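You operate a simulated robot arm through the tools that you are given. There is no shell and no other tool.

You run a simulated robot arm. Do the job below in one go: nothing can be reset, and whatever is moved stays where it is left.

TASK
Put things in order on the top of the set-up table. At the end: the white fuse from the top of the set-up table is in the teal bin; the yellow spool stands on top of the blue spool; the white spool stands on top of the red spool; the green spool is on the small purple box; whatever was shut is shut again. Leave all else as you found it, and nothing knocked over.

The check looks at the end state, three seconds after you hand in, the way a careful person would. Anything else that was tipped, shoved, dropped, spilled or broken makes it a failure.

THE ROBOT
A 6-joint arm with a two-finger parallel gripper, fixed in place. Base frame: the origin is on the floor under the middle of its stand, x ahead of it, y to its left, z up; the work surface is at about z = 0.808. Units: m, degrees, N and s.
With the tool pointing down near the work surface it reaches from about 0.24 to 0.64 m from the base axis. Its first joint turns from -66.0 to 66.0 degrees. Payload 2.7 kg.
Tool frame: the origin (TCP) lies between the finger pads and is the grasp point; the fingertips stand 0.023 m ahead of it; z points along the fingers, y is the line along which they close. Largest opening 0.094 m; finger width 0.038, thickness 0.01; the body of the gripper, 0.054 by 0.096 m, starts 0.039 m behind the TCP.
Orientation is that of the tool frame in the base frame, as a unit quaternion [x, y, z, w]. With the fingers straight down and closing along the base's y, the tool's x points along the base's -x, its y along +y and its z along -z.

THE INTERFACE
- The arm moves only by the tool step_arm. Its argument "moves" is a list of rows, each an object of numbers (a shift or turn left out is 0, a gripper value left out holds the last): "dx", "dy", "dz": the shift along the tool's x, y, z in units of 500 mm (1.0 is 500 mm); "ax", "ay", "az": the turn, a rotation vector about the tool's x, y, z in units of 90 degrees (1.0 is 90 degrees); "grip": the closure in counts, from 0 (fully open) to 255 (shut). In form: [{"dx": .., "dy": .., "dz": .., "ax": .., "ay": .., "az": .., "grip": ..}, ...]. A call has 1 to 20 rows; each row is the pose to reach, as a shift and turn from the pose commanded when the call began, along the tool's axes at that moment. A call with a number of a shift or a turn outside -1 to 1 is refused whole. Each row takes 0.2 s and may step no farther than 0.05 m and 8.6 degrees from the row before; otherwise, or with a gripper value out of range, the whole call is refused. Where a pose cannot be reached the arm comes as near as it can. A force on the tool above 40 N (or 10 N above the force at the start of the call, whichever is more), or a blocked arm, ends the call early, and 0.2 s more pass. The fingers move at their own pace (about 0.045 m/s each) and stop on an object; they squeeze with about 41 N. The grip force told is the motor's: it shows also when the fingers shut on nothing. Time passes only in rows, and 0.2 s behind the last, so rows that repeat a pose let the fingers close. It gives the time, the measured TCP pose, the force on the tool (base axes), the opening and the grip force at its end, in the units of the frame above (readings bear some noise), with the torque about the TCP (base axes, N m) and any sound that the robot's microphone picked up, and new pictures: "show" is both (left out), scene, wrist or none.
- Cameras (640 x 400 px; columns grow to the right, rows downward): "scene" is fixed at [0.0738, -0.4506, 1.3756]; the picture's right is [0.68, -0.73, 0.00], its down [-0.60, -0.56, -0.57] and it looks along [0.42, 0.39, -0.82] (base axes); focal length 309 px, centre (320, 200). "wrist" rides on the gripper at [0.087, 0.016, -0.075] in the tool frame; the picture's right is [-0.18, 0.98, 0.00], its down [-0.58, -0.11, -0.81] and it looks along [-0.79, -0.15, 0.59] (tool axes); focal length 243 px, centre (320, 200). There is no depth. A picture from a camera that has moved, and an enlarged one, comes with that camera's place and axes in the base frame and with its lens.
- inspect(camera, box): a new picture of the part [left, top, right, bottom] of that camera's present view, enlarged. It takes no simulated time.
- close_job(): hands the job in; it is judged then, once.

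Nothing tells you positions but the pictures and the camera data. Unless the task says otherwise, let go and move clear before handing in.

The tools are called after "Call:" by a JSON object that holds its "method" and its "body". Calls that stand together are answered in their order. step_arm: Moves the arm, as the interface text tells. Its arguments: {"type":"object","properties":{"moves":{"type":"array"},"show":{"type":"string","enum":["both","scene","wrist","none"]}},"required":["moves"]} The other tools are called the same way: inspect (camera, box) takes an enlarged picture of a part of a camera's view; close_job () hands the job in.

At the start:

```text
clock: 0.0
ee_pos: [0.2976, -0.1845, 1.0648]
orientation: [-0.001, 1.0, 0.0, 0.0]
wrist_force: [-0.2, 0.1, 0.4]
torque: [0.02, -0.01, 0.01]
opening: 0.0943
finger_force: 0.1
```

scene: 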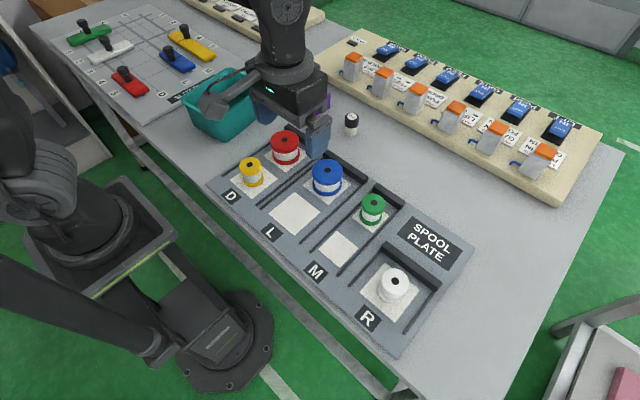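
wrist: 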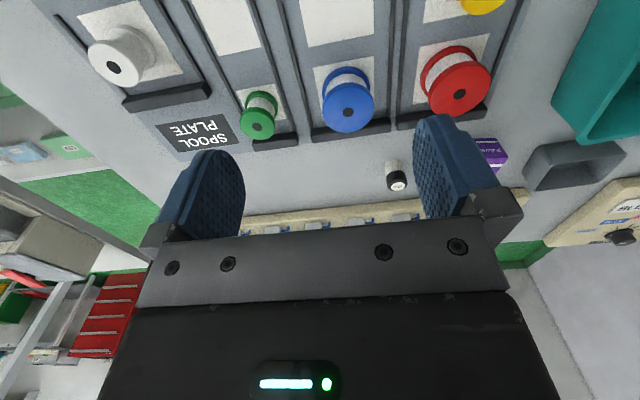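

I see a spool plate with yellow, red, blue, green and white spools, a teal bin, a small purple box behind the gripper, and a small black/white cylinder on the table that may be the fuse. I'll take enlarged views before moving.

Call:
{"method": "inspect", "body": {"camera": "scene", "box": [180, 60, 400, 200]}}

Call:
{"method": "inspect", "body": {"camera": "scene", "box": [200, 120, 480, 350]}}

Call:
{"method": "inspect", "body": {"camera": "wrist", "box": [360, 60, 640, 260]}}

Call:
{"method": "inspect", "body": {"camera": "scene", "box": [20, 0, 340, 140]}}

Call:
{"method": "inspect", "body": {"camera": "scene", "box": [310, 20, 610, 210]}}

```text
2.86 times, centred on (290, 130) of scene
camera zoom: at [0.0738, -0.4506, 1.3756], right [0.68, -0.73, 0.0], down [-0.6, -0.56, -0.57], along [0.42, 0.39, -0.82], focal length 883 px, centre (406, 400)
```

zoom: 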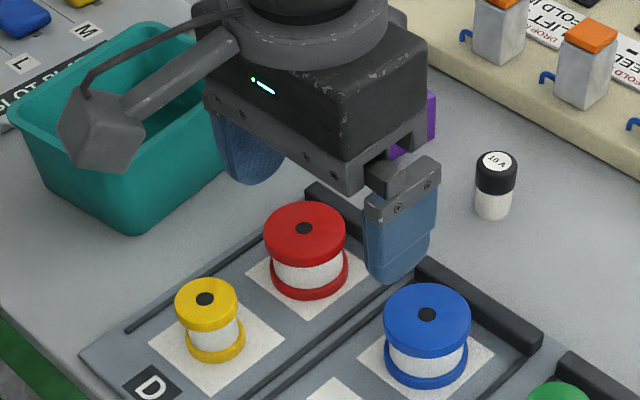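

```text
1.74 times, centred on (340, 235) of scene
camera zoom: at [0.0738, -0.4506, 1.3756], right [0.68, -0.73, 0.0], down [-0.6, -0.56, -0.57], along [0.42, 0.39, -0.82], focal length 537 px, centre (285, 139)
```

zoom: 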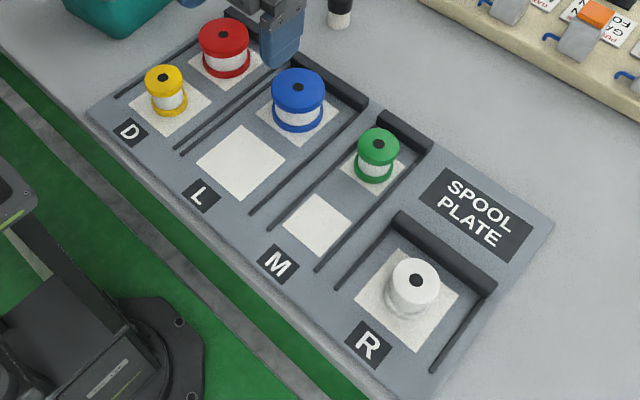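

```text
2.00 times, centred on (500, 160) of wrist
camera zoom: at [0.2113, -0.1668, 1.1393], right [0.18, 0.98, 0.0], down [0.58, -0.11, 0.81], along [0.79, -0.15, -0.59], focal length 485 px, centre (-40, 280)
```

zoom: 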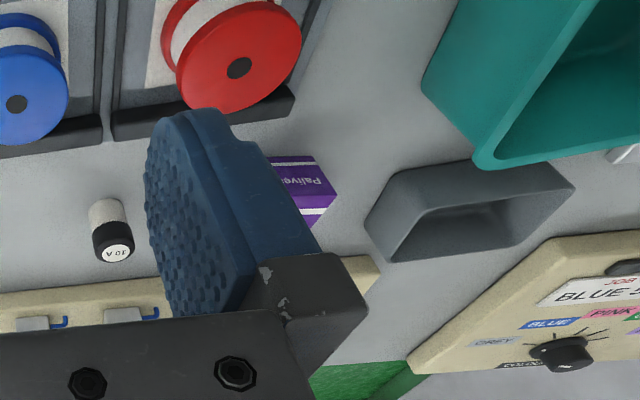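

```text
2.00 times, centred on (180, 70) of scene
camera zoom: at [0.0738, -0.4506, 1.3756], right [0.68, -0.73, 0.0], down [-0.6, -0.56, -0.57], along [0.42, 0.39, -0.82], focal length 618 px, centre (600, 460)
```

zoom: 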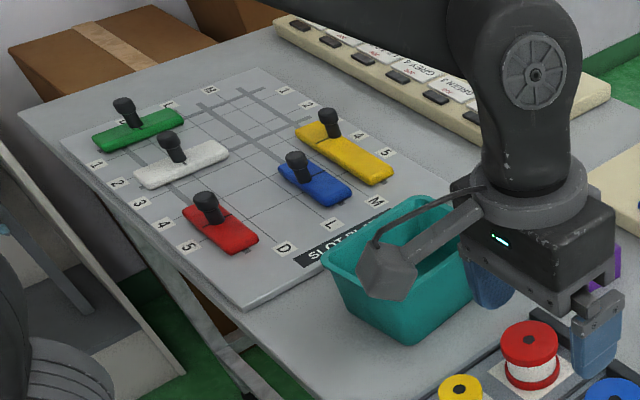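

```text
2.11 times, centred on (460, 115) of scene
camera zoom: at [0.0738, -0.4506, 1.3756], right [0.68, -0.73, 0.0], down [-0.6, -0.56, -0.57], along [0.42, 0.39, -0.82], focal length 650 px, centre (25, 379)
```

zoom: 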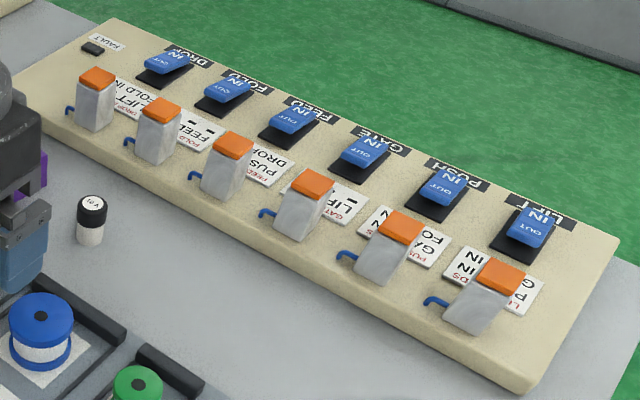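

The fuse with the "10 A" cap is near (0.575, -0.09), and the purple box is hidden behind the gripper near (0.55, 0.065). I'll raise the arm and move it left so both cameras see the whole table.

Call:
{"method": "step_arm", "body": {"moves": [{"dz": -0.08}, {"dy": 0.09, "dz": -0.1}, {"dy": 0.18, "dz": -0.1}, {"dy": 0.27, "dz": -0.1}, {"dy": 0.36, "dz": -0.1}, {"dy": 0.45, "dz": -0.1}, {"dy": 0.54, "dz": -0.1}, {"dy": 0.63, "dz": -0.1}, {"dy": 0.72, "dz": -0.1}, {"dy": 0.72, "dz": -0.1}]}}

```text
clock: 2.2
ee_pos: [0.2971, 0.1778, 1.1149]
orientation: [0.0, 1.0, 0.001, 0.001]
wrist_force: [-0.3, 0.4, -0.1]
torque: [-0.03, -0.01, -0.01]
opening: 0.0938
finger_force: 0.1
camera wrist: at [0.2106, 0.1951, 1.1888], right [0.18, 0.98, 0.0], down [0.58, -0.11, 0.81], along [0.79, -0.15, -0.59], focal length 243 px, centre (320, 200)
```

scene: 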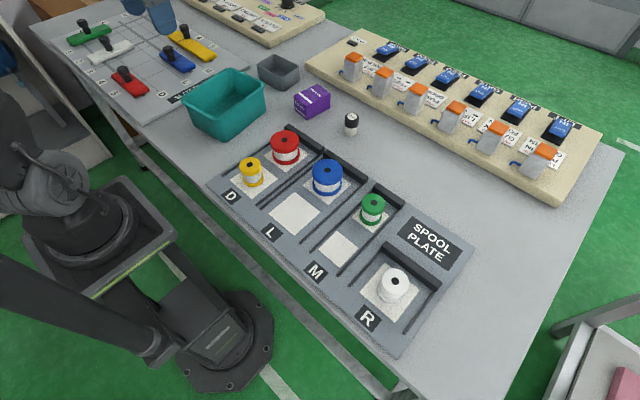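
wrist: 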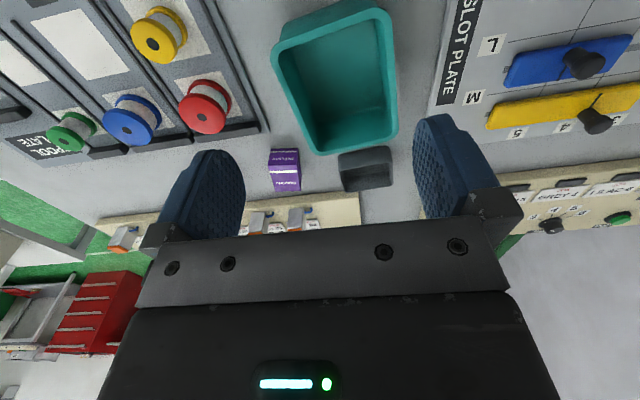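

Call:
{"method": "inspect", "body": {"camera": "scene", "box": [170, 40, 370, 165]}}

Call:
{"method": "inspect", "body": {"camera": "scene", "box": [210, 120, 350, 210]}}

Call:
{"method": "inspect", "body": {"camera": "scene", "box": [320, 180, 480, 320]}}

Call:
{"method": "inspect", "body": {"camera": "scene", "box": [290, 70, 370, 140]}}

Call:
{"method": "inspect", "body": {"camera": "wrist", "box": [240, 0, 420, 200]}}

Call:
{"method": "inspect", "body": {"camera": "wrist", "box": [0, 0, 260, 170]}}

```text
3.20 times, centred on (270, 102) of scene
camera zoom: at [0.0738, -0.4505, 1.3756], right [0.68, -0.73, 0.0], down [-0.6, -0.56, -0.57], along [0.42, 0.39, -0.82], focal length 989 px, centre (480, 512)
```

zoom: 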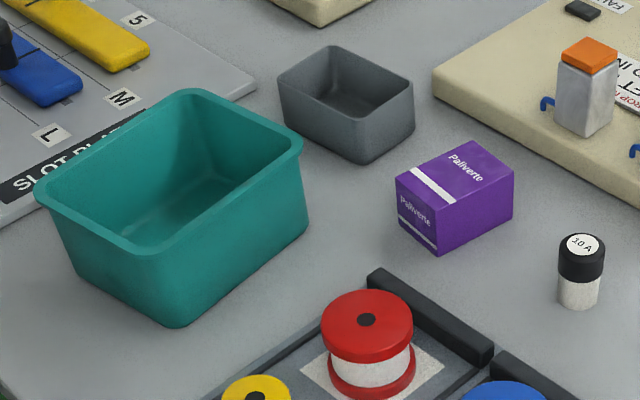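

```text
4.44 times, centred on (280, 165) of scene
camera zoom: at [0.0738, -0.4505, 1.3756], right [0.68, -0.73, 0.0], down [-0.6, -0.56, -0.57], along [0.42, 0.39, -0.82], focal length 1373 px, centre (498, 356)
```

zoom: 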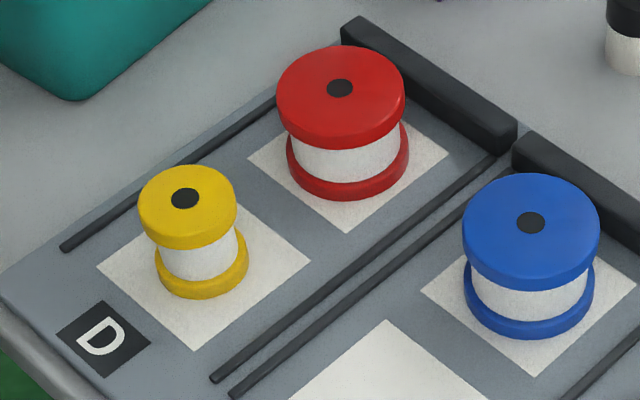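

```text
2.86 times, centred on (400, 250) of scene
camera zoom: at [0.0738, -0.4505, 1.3756], right [0.68, -0.73, 0.0], down [-0.6, -0.56, -0.57], along [0.42, 0.39, -0.82], focal length 883 px, centre (91, 57)
```

zoom: 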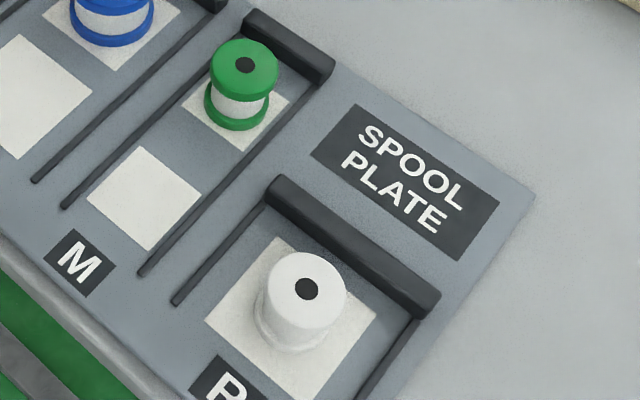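

```text
5.71 times, centred on (330, 105) of scene
camera zoom: at [0.0738, -0.4505, 1.3756], right [0.68, -0.73, 0.0], down [-0.6, -0.56, -0.57], along [0.42, 0.39, -0.82], focal length 1766 px, centre (263, 743)
```

zoom: 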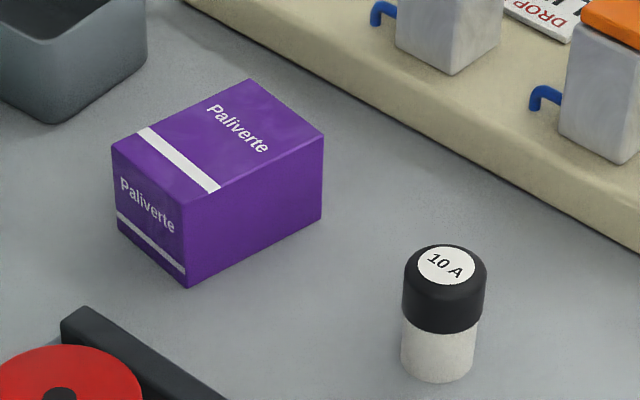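

```text
2.00 times, centred on (330, 100) of wrist
camera zoom: at [0.2106, 0.1951, 1.1888], right [0.18, 0.98, 0.0], down [0.58, -0.11, 0.81], along [0.79, -0.15, -0.59], focal length 485 px, centre (300, 400)
```

zoom: 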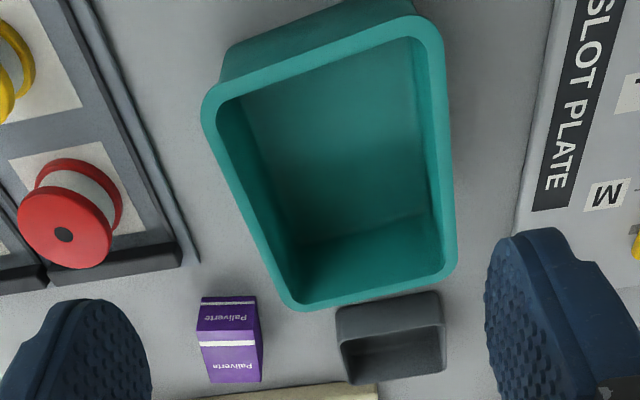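

```text
2.35 times, centred on (130, 85) of wrist
camera zoom: at [0.2106, 0.1951, 1.1888], right [0.18, 0.98, 0.0], down [0.58, -0.11, 0.81], along [0.79, -0.15, -0.59], focal length 571 px, centre (767, 471)
```

zoom: 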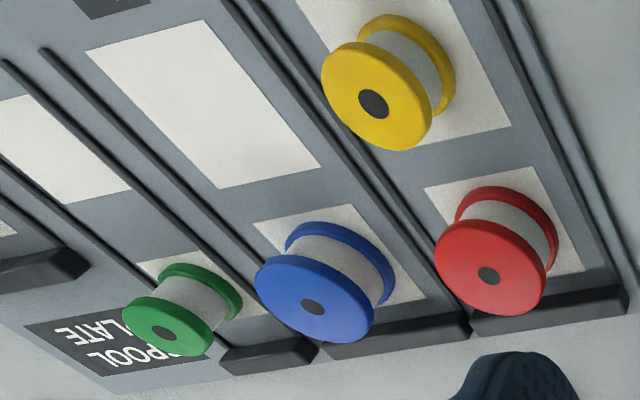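

The layout is clear. The small spools (yellow, green, white) are about 48 mm across, the large ones (blue, red) about 67 mm, and all stand about 50 mm tall. The fuse is near (0.58, -0.09), so I'll go and hover above it first.

Call:
{"method": "step_arm", "body": {"moves": [{"dx": -0.0566, "dy": -0.0534, "dz": 0.027}, {"dx": -0.1132, "dy": -0.1068, "dz": 0.054}, {"dx": -0.1698, "dy": -0.1602, "dz": 0.081}, {"dx": -0.2264, "dy": -0.2136, "dz": 0.108}, {"dx": -0.283, "dy": -0.267, "dz": 0.135}, {"dx": -0.3396, "dy": -0.3204, "dz": 0.162}, {"dx": -0.3962, "dy": -0.3738, "dz": 0.189}, {"dx": -0.4528, "dy": -0.4272, "dz": 0.216}, {"dx": -0.5094, "dy": -0.4806, "dz": 0.243}, {"dx": -0.566, "dy": -0.534, "dz": 0.27}, {"dx": -0.566, "dy": -0.534, "dz": 0.27}]}}

```text
clock: 4.6
ee_pos: [0.5834, -0.091, 0.9795]
orientation: [0.0, 1.0, 0.0, 0.001]
wrist_force: [-0.7, -0.4, -0.8]
torque: [0.01, -0.02, 0.03]
opening: 0.0942
finger_force: 0.0
camera wrist: at [0.4952, -0.0741, 1.0545], right [0.18, 0.98, 0.0], down [0.58, -0.11, 0.81], along [0.79, -0.15, -0.59], focal length 243 px, centre (320, 200)
```

scene: 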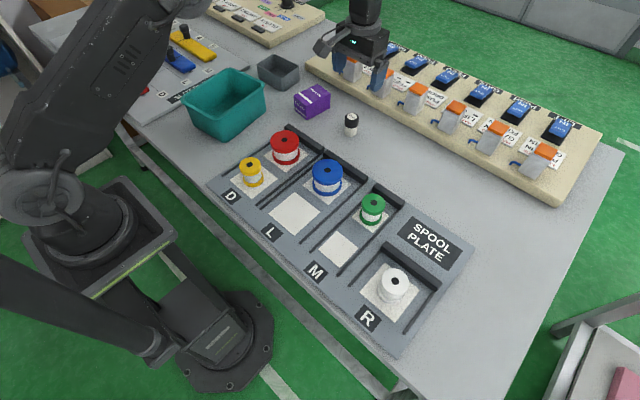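
wrist: 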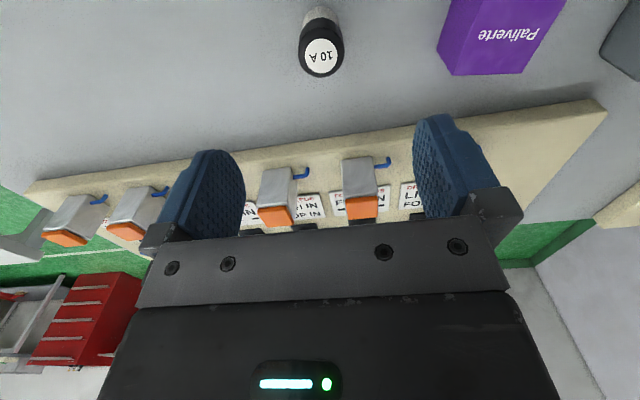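

The fuse sits almost directly under the gripper, at about (0.578, -0.089). I'll come straight down around it and check before closing.

Call:
{"method": "step_arm", "body": {"moves": [{"dx": 0.008, "dz": 0.06}, {"dx": 0.008, "dz": 0.12}, {"dx": 0.008, "dz": 0.18}, {"dx": 0.008, "dz": 0.23}, {"dx": 0.008, "dz": 0.265}, {"dx": 0.008, "dz": 0.282}, {"dx": 0.008, "dz": 0.282}]}}

```text
clock: 6.2
ee_pos: [0.5774, -0.0907, 0.8395]
orientation: [0.0, 1.0, 0.0, 0.0]
wrist_force: [-0.3, -1.4, -0.5]
torque: [0.0, 0.0, -0.03]
opening: 0.094
finger_force: 0.0
camera wrist: at [0.4909, -0.074, 0.9135], right [0.18, 0.98, 0.0], down [0.58, -0.11, 0.81], along [0.79, -0.15, -0.59], focal length 243 px, centre (320, 200)
```

scene: 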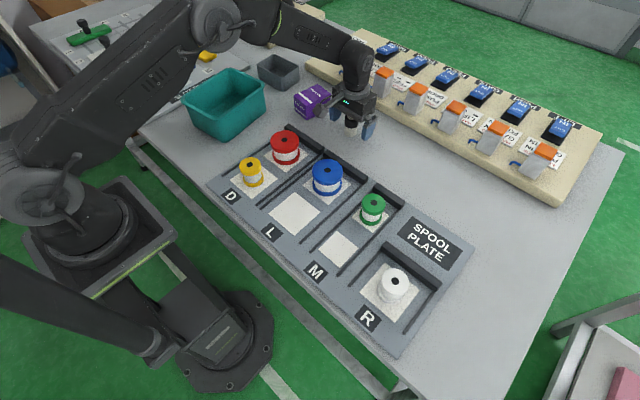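
wrist: 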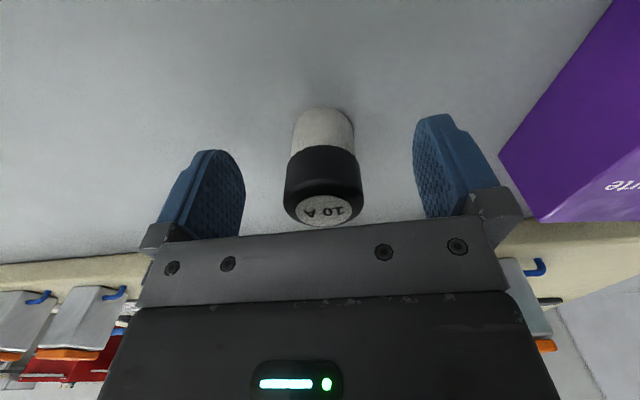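

The fuse stands centred between the fingers, so I'll close on it and lift a little.

Call:
{"method": "step_arm", "body": {"moves": [{"grip": 255}, {"grip": 255}, {"grip": 255}, {"grip": 255}, {"grip": 255}, {"grip": 255}], "show": "wrist"}}

```text
clock: 7.6
ee_pos: [0.5782, -0.0912, 0.8394]
orientation: [0.0, 1.0, 0.001, 0.001]
wrist_force: [0.1, 0.6, 0.0]
torque: [0.05, 0.01, -0.01]
opening: 0.0359
finger_force: 41.1
camera wrist: at [0.4909, -0.074, 0.9136], right [0.18, 0.98, 0.0], down [0.58, -0.11, 0.81], along [0.79, -0.15, -0.59], focal length 243 px, centre (320, 200)
```

wrist: 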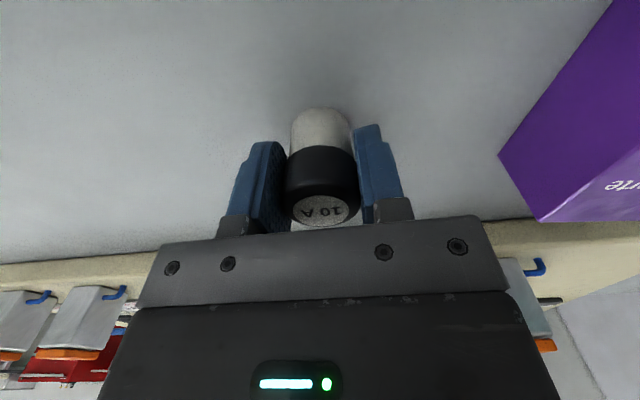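

I have a firm grip on the fuse. Next I lift it, carry it over the teal bin centre at about (0.405, 0.19), and check the bin from above.

Call:
{"method": "step_arm", "body": {"moves": [{"dz": -0.08}, {"dz": -0.16}, {"dz": -0.24}, {"dz": -0.32}, {"dx": 0.043, "dy": 0.07, "dz": -0.32}, {"dx": 0.086, "dy": 0.14, "dz": -0.32}, {"dx": 0.13, "dy": 0.21, "dz": -0.32}, {"dx": 0.173, "dy": 0.281, "dz": -0.32}, {"dx": 0.216, "dy": 0.351, "dz": -0.32}, {"dx": 0.26, "dy": 0.421, "dz": -0.32}, {"dx": 0.303, "dy": 0.492, "dz": -0.32}, {"dx": 0.346, "dy": 0.562, "dz": -0.32}, {"dx": 0.346, "dy": 0.562, "dz": -0.32}]}}

```text
clock: 10.4
ee_pos: [0.4043, 0.19, 0.9981]
orientation: [0.0, 1.0, 0.001, 0.0]
wrist_force: [-0.3, 0.0, -0.8]
torque: [-0.02, 0.02, 0.0]
opening: 0.036
finger_force: 41.1
camera wrist: at [0.3175, 0.2073, 1.0725], right [0.18, 0.98, 0.0], down [0.58, -0.11, 0.81], along [0.79, -0.15, -0.59], focal length 243 px, centre (320, 200)
```

scene: 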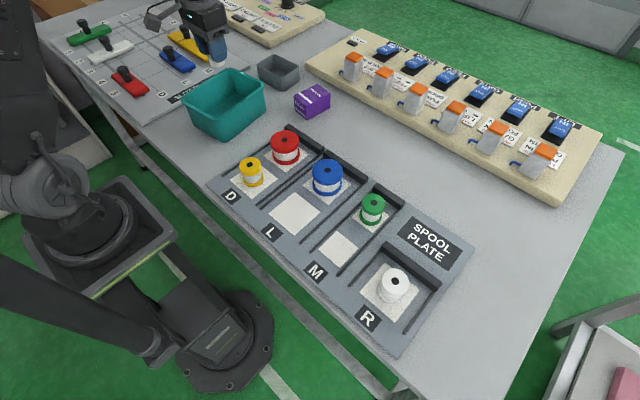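
wrist: 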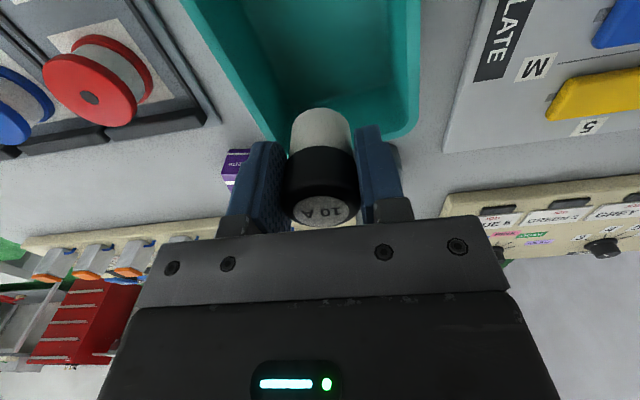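

The fuse is still upright and I'm over the bin. I'll turn the wrist about 9.5° to match the bin and lower the fuse toward its floor in small steps.

Call:
{"method": "step_arm", "body": {"moves": [{"dy": 0.006, "az": -0.053, "dz": 0.05}, {"dy": 0.006, "az": -0.106, "dz": 0.1}, {"dy": 0.006, "az": -0.106, "dz": 0.15}, {"dy": 0.006, "az": -0.106, "dz": 0.2}, {"dy": 0.006, "az": -0.106, "dz": 0.24}, {"dy": 0.006, "az": -0.106, "dz": 0.27}, {"dy": 0.006, "az": -0.106, "dz": 0.27}]}}

```text
clock: 12.0
ee_pos: [0.4041, 0.1934, 0.8635]
orientation: [-0.083, 0.997, 0.0, 0.0]
wrist_force: [0.3, -0.4, 0.2]
torque: [-0.01, -0.02, 0.0]
opening: 0.0358
finger_force: 40.5
camera wrist: at [0.3158, 0.1956, 0.9379], right [0.02, 1.0, 0.0], down [0.59, -0.01, 0.81], along [0.81, -0.02, -0.59], focal length 243 px, centre (320, 200)
```

scene: 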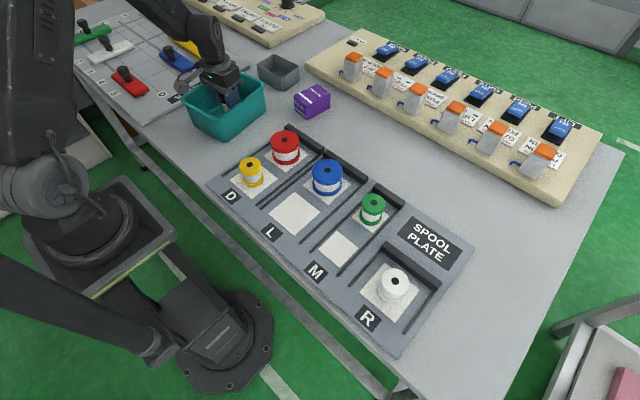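
wrist: 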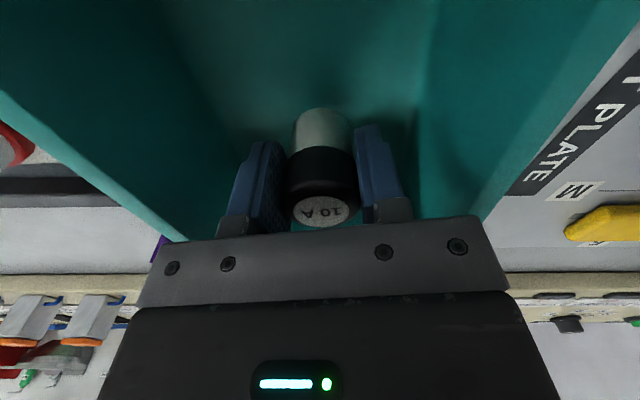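

The fuse is inside the bin walls with clear space on each side. I'll lower it the last couple of centimetres slowly.

Call:
{"method": "step_arm", "body": {"moves": [{"dz": 0.008}, {"dz": 0.016}, {"dz": 0.022}, {"dz": 0.027}, {"dz": 0.031}, {"dz": 0.034}, {"dz": 0.034}], "show": "wrist"}}

```text
clock: 13.6
ee_pos: [0.4035, 0.1934, 0.8472]
orientation: [-0.083, 0.997, 0.0, 0.001]
wrist_force: [0.3, 0.0, 0.1]
torque: [-0.02, 0.03, 0.0]
opening: 0.0359
finger_force: 41.6
camera wrist: at [0.3162, 0.1958, 0.9212], right [0.02, 1.0, 0.0], down [0.59, -0.01, 0.81], along [0.81, -0.02, -0.59], focal length 243 px, centre (320, 200)
```

wrist: 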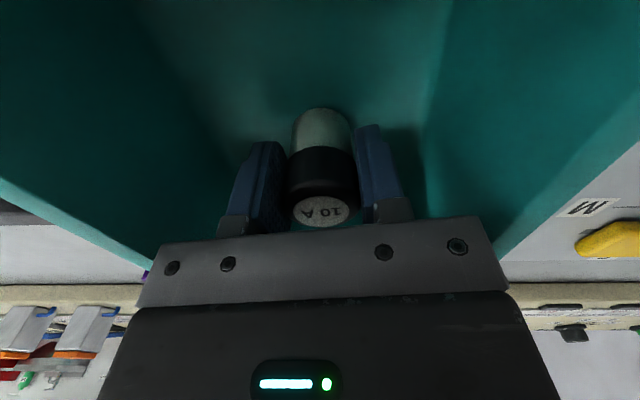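

No contact yet. I'll go down a few more millimetres in 1 mm steps, watching for the floor.

Call:
{"method": "step_arm", "body": {"moves": [{"dz": 0.002}, {"dz": 0.004}, {"dz": 0.006}, {"dz": 0.008}], "show": "none"}}

```text
clock: 14.6
ee_pos: [0.404, 0.1932, 0.8451]
orientation: [-0.083, 0.997, 0.0, 0.002]
wrist_force: [0.6, -0.4, 2.6]
torque: [0.0, 0.0, 0.02]
opening: 0.0359
finger_force: 41.1
```

Call:
{"method": "step_arm", "body": {"moves": [{"dz": 0.0}, {"dz": 0.002}, {"dz": 0.002}], "show": "wrist"}}

```text
clock: 15.4
ee_pos: [0.4049, 0.1927, 0.8438]
orientation: [-0.083, 0.997, 0.001, 0.002]
wrist_force: [-3.2, -0.6, 16.4]
torque: [0.08, 0.19, 0.04]
opening: 0.0361
finger_force: 40.9
camera wrist: at [0.3163, 0.1956, 0.917], right [0.02, 1.0, 0.0], down [0.59, -0.01, 0.81], along [0.81, -0.01, -0.59], focal length 243 px, centre (320, 200)
```

wrist: 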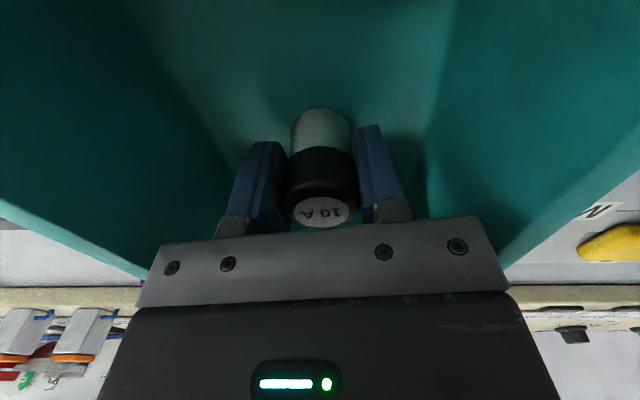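

A 16 N upward force with almost no torque means the fuse is resting on the bin floor. I'll ease off, open the fingers part way, and go straight up.

Call:
{"method": "step_arm", "body": {"moves": [{"dz": -0.002}, {"dz": -0.002, "grip": 110}, {"dz": -0.002, "grip": 110}, {"dz": -0.002, "grip": 110}, {"dz": -0.002, "grip": 110}], "show": "wrist"}}

Call:
{"method": "step_arm", "body": {"moves": [{"dz": -0.02}, {"dz": -0.05}, {"dz": -0.1}, {"dz": -0.18}, {"dz": -0.26}, {"dz": -0.31}]}}

```text
clock: 16.6
ee_pos: [0.4043, 0.1931, 0.8423]
orientation: [-0.083, 0.997, 0.0, 0.001]
wrist_force: [-0.6, -0.4, 0.3]
torque: [0.0, 0.0, 0.02]
opening: 0.0537
finger_force: 0.0
camera wrist: at [0.3163, 0.1957, 0.9173], right [0.02, 1.0, 0.0], down [0.59, -0.01, 0.81], along [0.81, -0.02, -0.59], focal length 243 px, centre (320, 200)
```

wrist: 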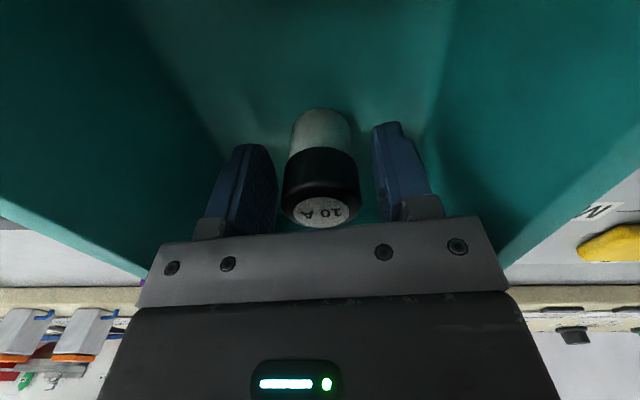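

```text
clock: 18.0
ee_pos: [0.4036, 0.193, 0.9998]
orientation: [-0.082, 0.997, 0.0, 0.001]
wrist_force: [-0.4, 0.4, 0.3]
torque: [-0.02, 0.01, -0.01]
opening: 0.0536
finger_force: 0.0
camera wrist: at [0.3149, 0.1954, 1.0728], right [0.02, 1.0, 0.0], down [0.59, -0.01, 0.81], along [0.81, -0.02, -0.59], focal length 243 px, centre (320, 200)
```

scene: 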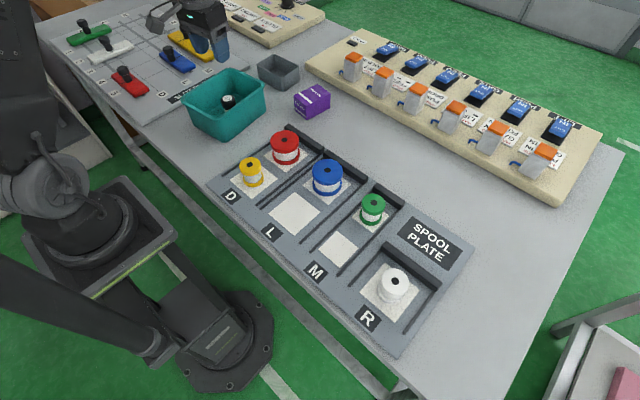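
wrist: 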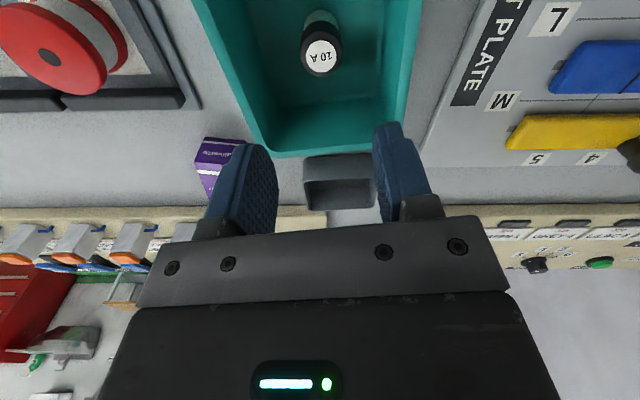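

The fuse stands upright in the bin and the bin hasn't moved. I'll turn the wrist back and open the fingers. After that I'll hover over the purple box to measure it before fetching the green spool.

Call:
{"method": "step_arm", "body": {"moves": [{"az": 0.053, "grip": 0}, {"az": 0.106, "grip": 0}, {"az": 0.106, "grip": 0}], "show": "none"}}

Call:
{"method": "step_arm", "body": {"moves": [{"dx": -0.07, "dy": -0.058}, {"dx": -0.14, "dy": -0.117}, {"dx": -0.21, "dy": -0.175}, {"dx": -0.28, "dy": -0.234}, {"dx": -0.346, "dy": -0.292}, {"dx": -0.346, "dy": -0.292}]}}

```text
clock: 18.8
ee_pos: [0.4038, 0.1934, 0.999]
orientation: [0.001, 1.0, -0.001, 0.0]
wrist_force: [-0.1, 0.3, -0.5]
torque: [0.01, -0.01, 0.02]
opening: 0.0939
finger_force: 0.1
```

```text
clock: 20.2
ee_pos: [0.576, 0.0457, 0.9989]
orientation: [0.0, 1.0, 0.0, 0.001]
wrist_force: [-0.2, 0.4, 0.0]
torque: [-0.02, 0.0, 0.0]
opening: 0.094
finger_force: 0.0
camera wrist: at [0.4899, 0.0631, 1.073], right [0.18, 0.98, 0.0], down [0.58, -0.11, 0.81], along [0.79, -0.15, -0.59], focal length 243 px, centre (320, 200)
```

scene: 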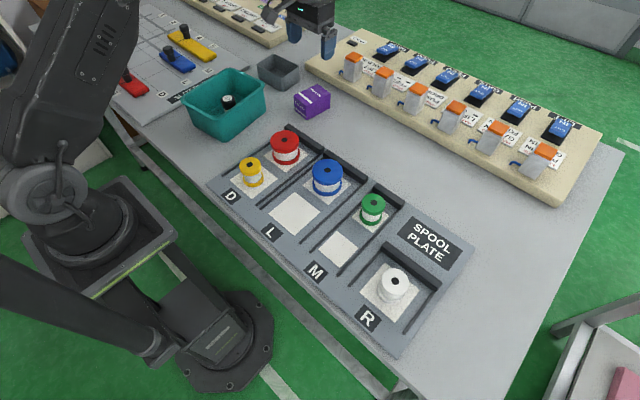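
wrist: 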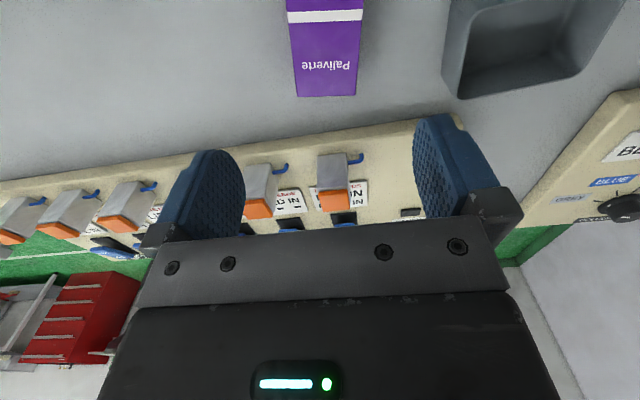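

The purple box top is about 83 × 54 mm, centred near (0.5765, 0.050) with its top at z ≈ 0.856. Now I move over the green spool near (0.403, -0.292).

Call:
{"method": "step_arm", "body": {"moves": [{"dx": 0.0385, "dy": -0.075}, {"dx": 0.077, "dy": -0.15}, {"dx": 0.1155, "dy": -0.225}, {"dx": 0.154, "dy": -0.3}, {"dx": 0.1925, "dy": -0.375}, {"dx": 0.231, "dy": -0.45}, {"dx": 0.2695, "dy": -0.525}, {"dx": 0.308, "dy": -0.6}, {"dx": 0.3466, "dy": -0.674, "dz": 0.03}, {"dx": 0.3466, "dy": -0.674, "dz": 0.05}, {"dx": 0.3466, "dy": -0.674, "dz": 0.05}]}}

```text
clock: 22.6
ee_pos: [0.4038, -0.2894, 0.9723]
orientation: [-0.001, 1.0, -0.001, 0.001]
wrist_force: [0.3, -0.9, -0.4]
torque: [0.0, 0.04, -0.01]
opening: 0.0938
finger_force: 0.1
camera wrist: at [0.3168, -0.2729, 1.0473], right [0.18, 0.98, 0.0], down [0.58, -0.11, 0.81], along [0.79, -0.15, -0.59], focal length 243 px, centre (320, 200)
```

scene: 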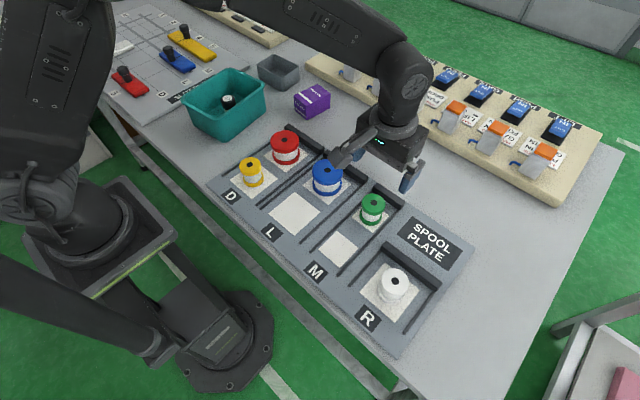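
wrist: 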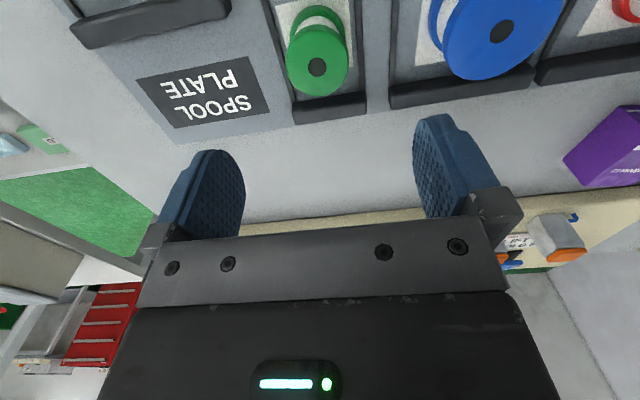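

Green is right below, but it sits between lane rails. I'll look closely at the rail heights before putting the fingers down.

Call:
{"method": "inspect", "body": {"camera": "wrist", "box": [240, 0, 400, 130]}}

Call:
{"method": "inspect", "body": {"camera": "scene", "box": [330, 175, 430, 245]}}

Call:
{"method": "inspect", "body": {"camera": "scene", "box": [340, 245, 450, 335]}}

Call:
{"method": "inspect", "body": {"camera": "scene", "box": [200, 125, 310, 215]}}

```text
3.08 times, centred on (320, 65) of wrist
camera zoom: at [0.3168, -0.2729, 1.0473], right [0.18, 0.98, 0.0], down [0.58, -0.11, 0.81], along [0.79, -0.15, -0.59], focal length 746 px, centre (320, 615)
```

zoom: 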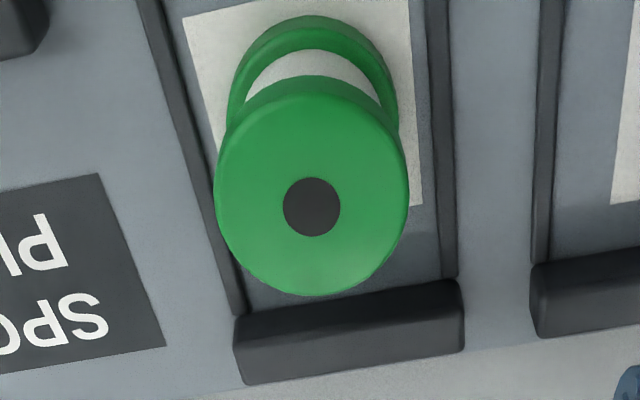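

```text
5.71 times, centred on (380, 210) of scene
camera zoom: at [0.0738, -0.4506, 1.3756], right [0.68, -0.73, 0.0], down [-0.6, -0.56, -0.57], along [0.42, 0.39, -0.82], focal length 1766 px, centre (-23, 143)
```

zoom: 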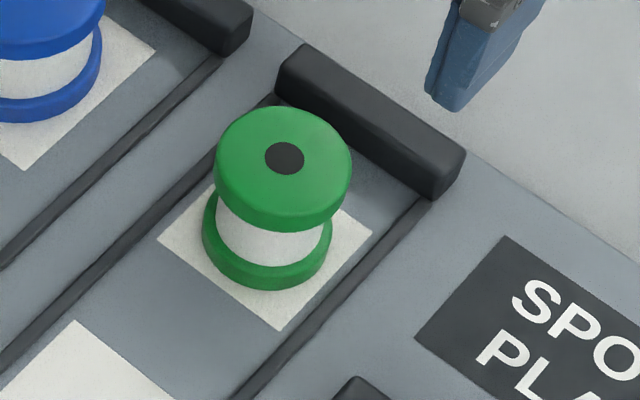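

```text
4.44 times, centred on (395, 290) of scene
camera zoom: at [0.0738, -0.4506, 1.3756], right [0.68, -0.73, 0.0], down [-0.6, -0.56, -0.57], along [0.42, 0.39, -0.82], focal length 1373 px, centre (-13, -200)
```

zoom: 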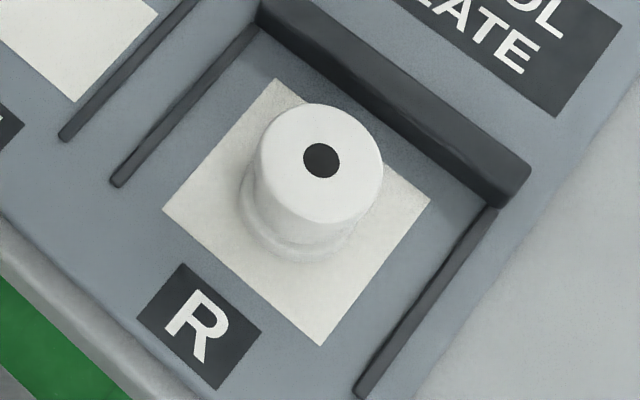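

```text
4.44 times, centred on (255, 170) of scene
camera zoom: at [0.0738, -0.4506, 1.3756], right [0.68, -0.73, 0.0], down [-0.6, -0.56, -0.57], along [0.42, 0.39, -0.82], focal length 1373 px, centre (609, 333)
```

zoom: 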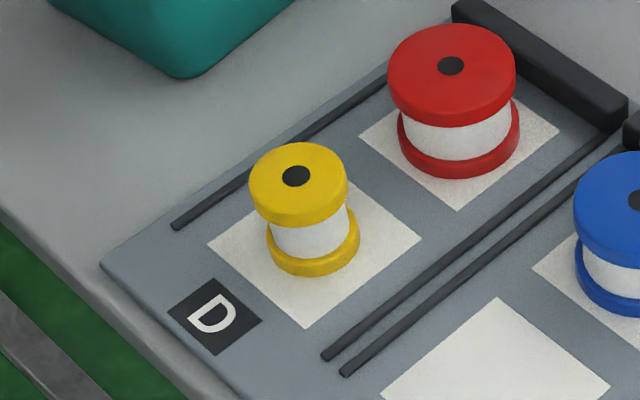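

The rails look only about 5 mm tall, but green's narrow lane means the open fingers come down outside them. So for green I must grip with the fingertips above rail height. I'll descend to just above and check.

Call:
{"method": "step_arm", "body": {"moves": [{"dx": 0.006, "dy": -0.002, "dz": 0.06}, {"dx": 0.006, "dy": -0.002, "dz": 0.12}, {"dx": 0.006, "dy": -0.002, "dz": 0.17}, {"dx": 0.006, "dy": -0.002, "dz": 0.205}, {"dx": 0.006, "dy": -0.002, "dz": 0.205}]}}

Call:
{"method": "inspect", "body": {"camera": "scene", "box": [330, 160, 450, 245]}}

```text
clock: 23.8
ee_pos: [0.401, -0.2907, 0.8713]
orientation: [-0.001, 1.0, 0.0, 0.001]
wrist_force: [1.3, 0.1, 0.0]
torque: [0.02, 0.03, -0.04]
opening: 0.0941
finger_force: 0.1
camera wrist: at [0.3141, -0.274, 0.9449], right [0.18, 0.98, 0.0], down [0.58, -0.11, 0.81], along [0.79, -0.15, -0.59], focal length 243 px, centre (320, 200)
```

scene: 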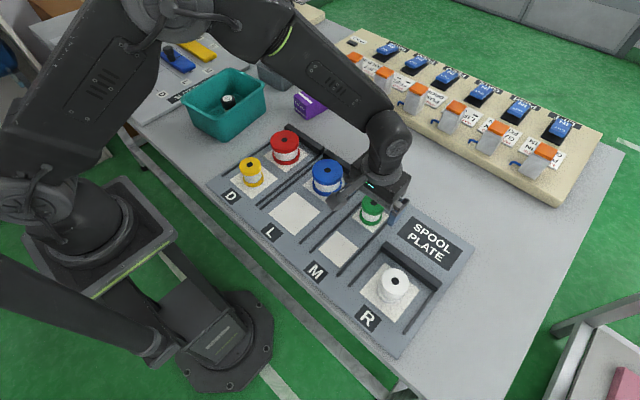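
wrist: 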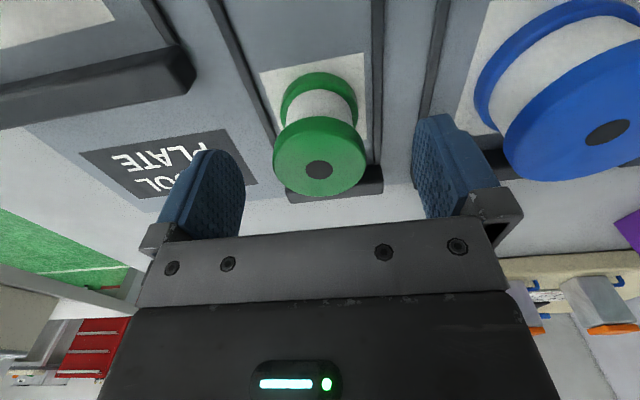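

```text
4.71 times, centred on (390, 202) of scene
camera zoom: at [0.0738, -0.4506, 1.3756], right [0.68, -0.73, 0.0], down [-0.6, -0.56, -0.57], along [0.42, 0.39, -0.82], focal length 1454 px, centre (-9, 188)
```

zoom: 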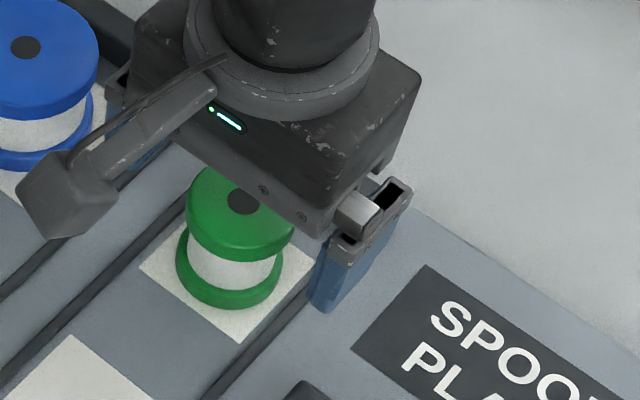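

The spool is centred between the fingers, and blue is about 3 cm clear of the nearer one. I'll lower to put the fingertips just above the rails and check.

Call:
{"method": "step_arm", "body": {"moves": [{"dz": 0.014}, {"dz": 0.028}, {"dz": 0.04}, {"dz": 0.04}]}}

Call:
{"method": "inspect", "body": {"camera": "scene", "box": [340, 170, 440, 240]}}

Call:
{"method": "inspect", "body": {"camera": "wrist", "box": [140, 60, 500, 250]}}

```text
clock: 24.8
ee_pos: [0.4011, -0.292, 0.8514]
orientation: [0.0, 1.0, 0.0, 0.001]
wrist_force: [-0.7, 1.0, -0.5]
torque: [-0.01, 0.02, -0.04]
opening: 0.094
finger_force: 0.0
camera wrist: at [0.3144, -0.2742, 0.9249], right [0.18, 0.98, 0.0], down [0.58, -0.11, 0.81], along [0.79, -0.15, -0.59], focal length 243 px, centre (320, 200)
```

scene: 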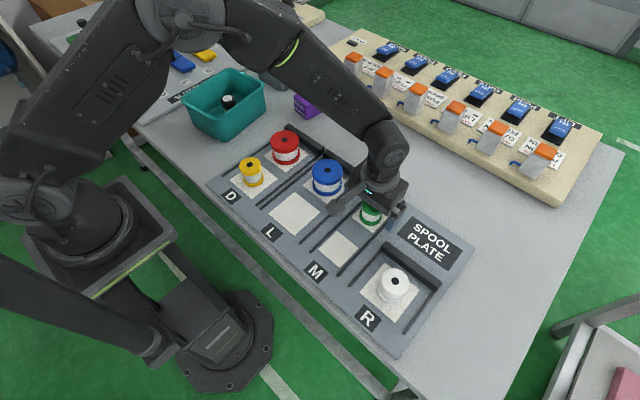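
wrist: 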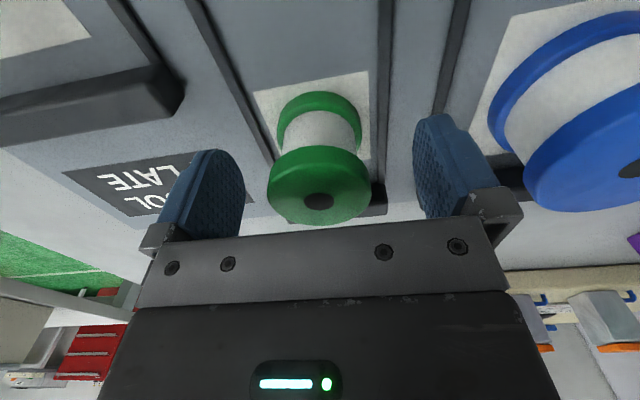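

```text
5.71 times, centred on (390, 205) of scene
camera zoom: at [0.0738, -0.4506, 1.3756], right [0.68, -0.73, 0.0], down [-0.6, -0.56, -0.57], along [0.42, 0.39, -0.82], focal length 1766 px, centre (-80, 171)
```

zoom: 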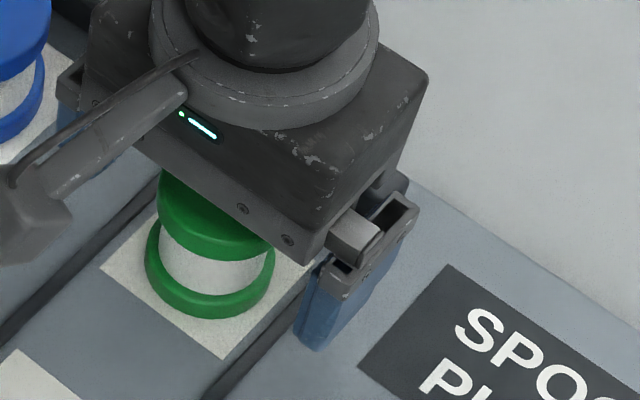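

```text
1.78 times, centred on (320, 155) of wrist
camera zoom: at [0.3144, -0.2742, 0.9249], right [0.18, 0.98, 0.0], down [0.58, -0.11, 0.81], along [0.79, -0.15, -0.59], focal length 431 px, centre (320, 280)
```

zoom: 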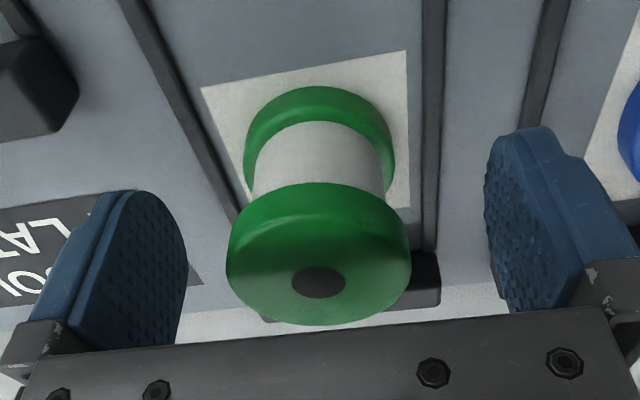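

The fingers straddle the spool cleanly with the tips about 8 mm above the rails, so I'll close.

Call:
{"method": "step_arm", "body": {"moves": [{"grip": 255}, {"grip": 255}, {"grip": 255}, {"grip": 255}, {"grip": 255}], "show": "both"}}

Call:
{"method": "inspect", "body": {"camera": "scene", "box": [340, 170, 440, 240]}}

```text
clock: 26.0
ee_pos: [0.401, -0.2921, 0.8511]
orientation: [0.001, 1.0, 0.0, 0.002]
wrist_force: [-0.3, -0.2, 0.5]
torque: [0.03, -0.03, 0.04]
opening: 0.0465
finger_force: 40.9
camera wrist: at [0.3144, -0.2742, 0.9252], right [0.18, 0.98, 0.0], down [0.58, -0.11, 0.81], along [0.79, -0.15, -0.59], focal length 243 px, centre (320, 200)
```

scene: 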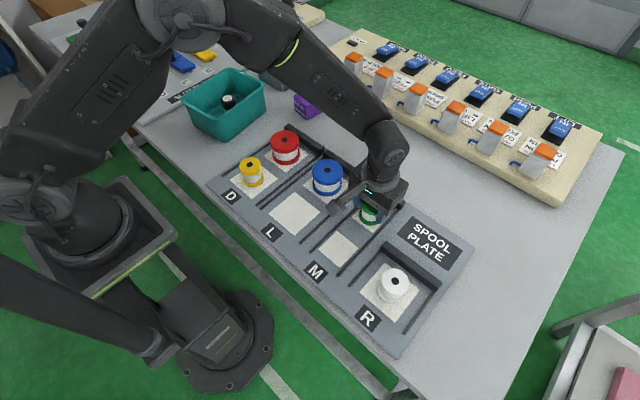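
wrist: 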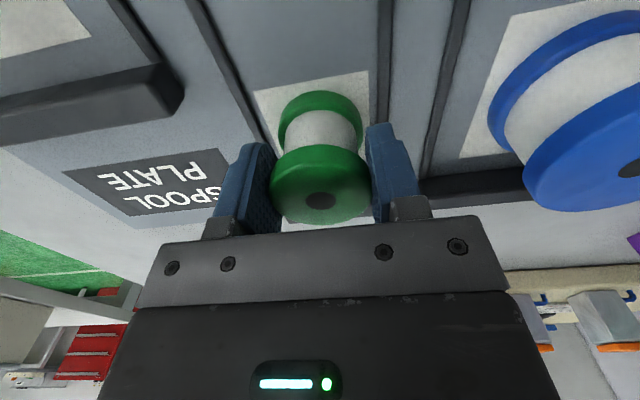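

```text
5.71 times, centred on (390, 205) of scene
camera zoom: at [0.0738, -0.4506, 1.3756], right [0.68, -0.73, 0.0], down [-0.6, -0.56, -0.57], along [0.42, 0.39, -0.82], focal length 1766 px, centre (-80, 171)
```

zoom: 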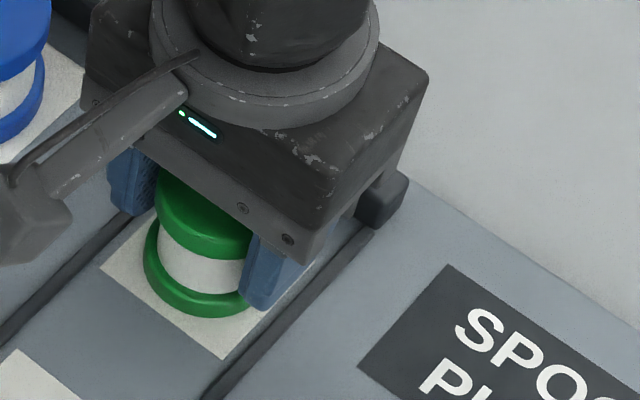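

Green is gripped at 46.5 mm. Now I lift it straight up and carry it over the purple box.

Call:
{"method": "step_arm", "body": {"moves": [{"dz": -0.03}, {"dz": -0.08}, {"dz": -0.15}, {"dz": -0.23}, {"dz": -0.3}, {"dx": -0.039, "dy": 0.0758, "dz": -0.3}, {"dx": -0.078, "dy": 0.1516, "dz": -0.3}, {"dx": -0.117, "dy": 0.2273, "dz": -0.3}, {"dx": -0.156, "dy": 0.3031, "dz": -0.3}, {"dx": -0.195, "dy": 0.3789, "dz": -0.3}, {"dx": -0.234, "dy": 0.4547, "dz": -0.3}, {"dx": -0.273, "dy": 0.5304, "dz": -0.3}, {"dx": -0.312, "dy": 0.6062, "dz": -0.3}, {"dx": -0.351, "dy": 0.682, "dz": -0.3}, {"dx": -0.351, "dy": 0.682, "dz": -0.3}]}}

```text
clock: 29.2
ee_pos: [0.5759, 0.0501, 1.0012]
orientation: [0.0, 1.0, 0.0, 0.001]
wrist_force: [0.6, 0.2, -1.2]
torque: [0.02, 0.0, 0.0]
opening: 0.0465
finger_force: 40.7
camera wrist: at [0.489, 0.0677, 1.0755], right [0.18, 0.98, 0.0], down [0.58, -0.11, 0.81], along [0.79, -0.15, -0.59], focal length 243 px, centre (320, 200)
```

scene: 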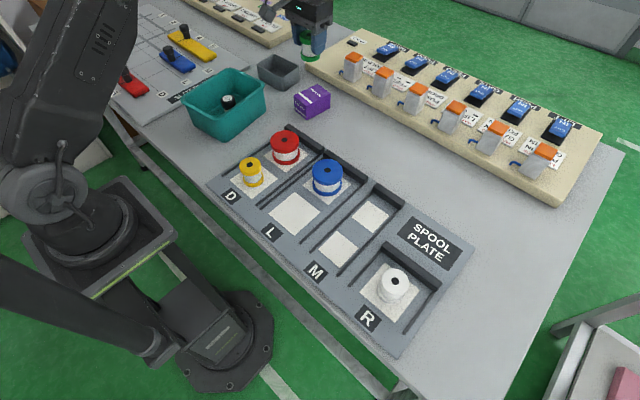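
wrist: 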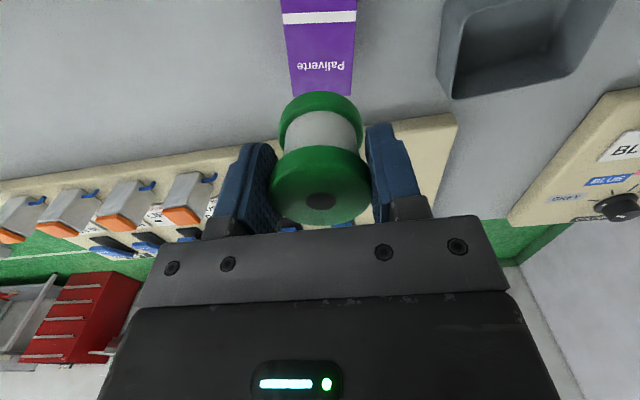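

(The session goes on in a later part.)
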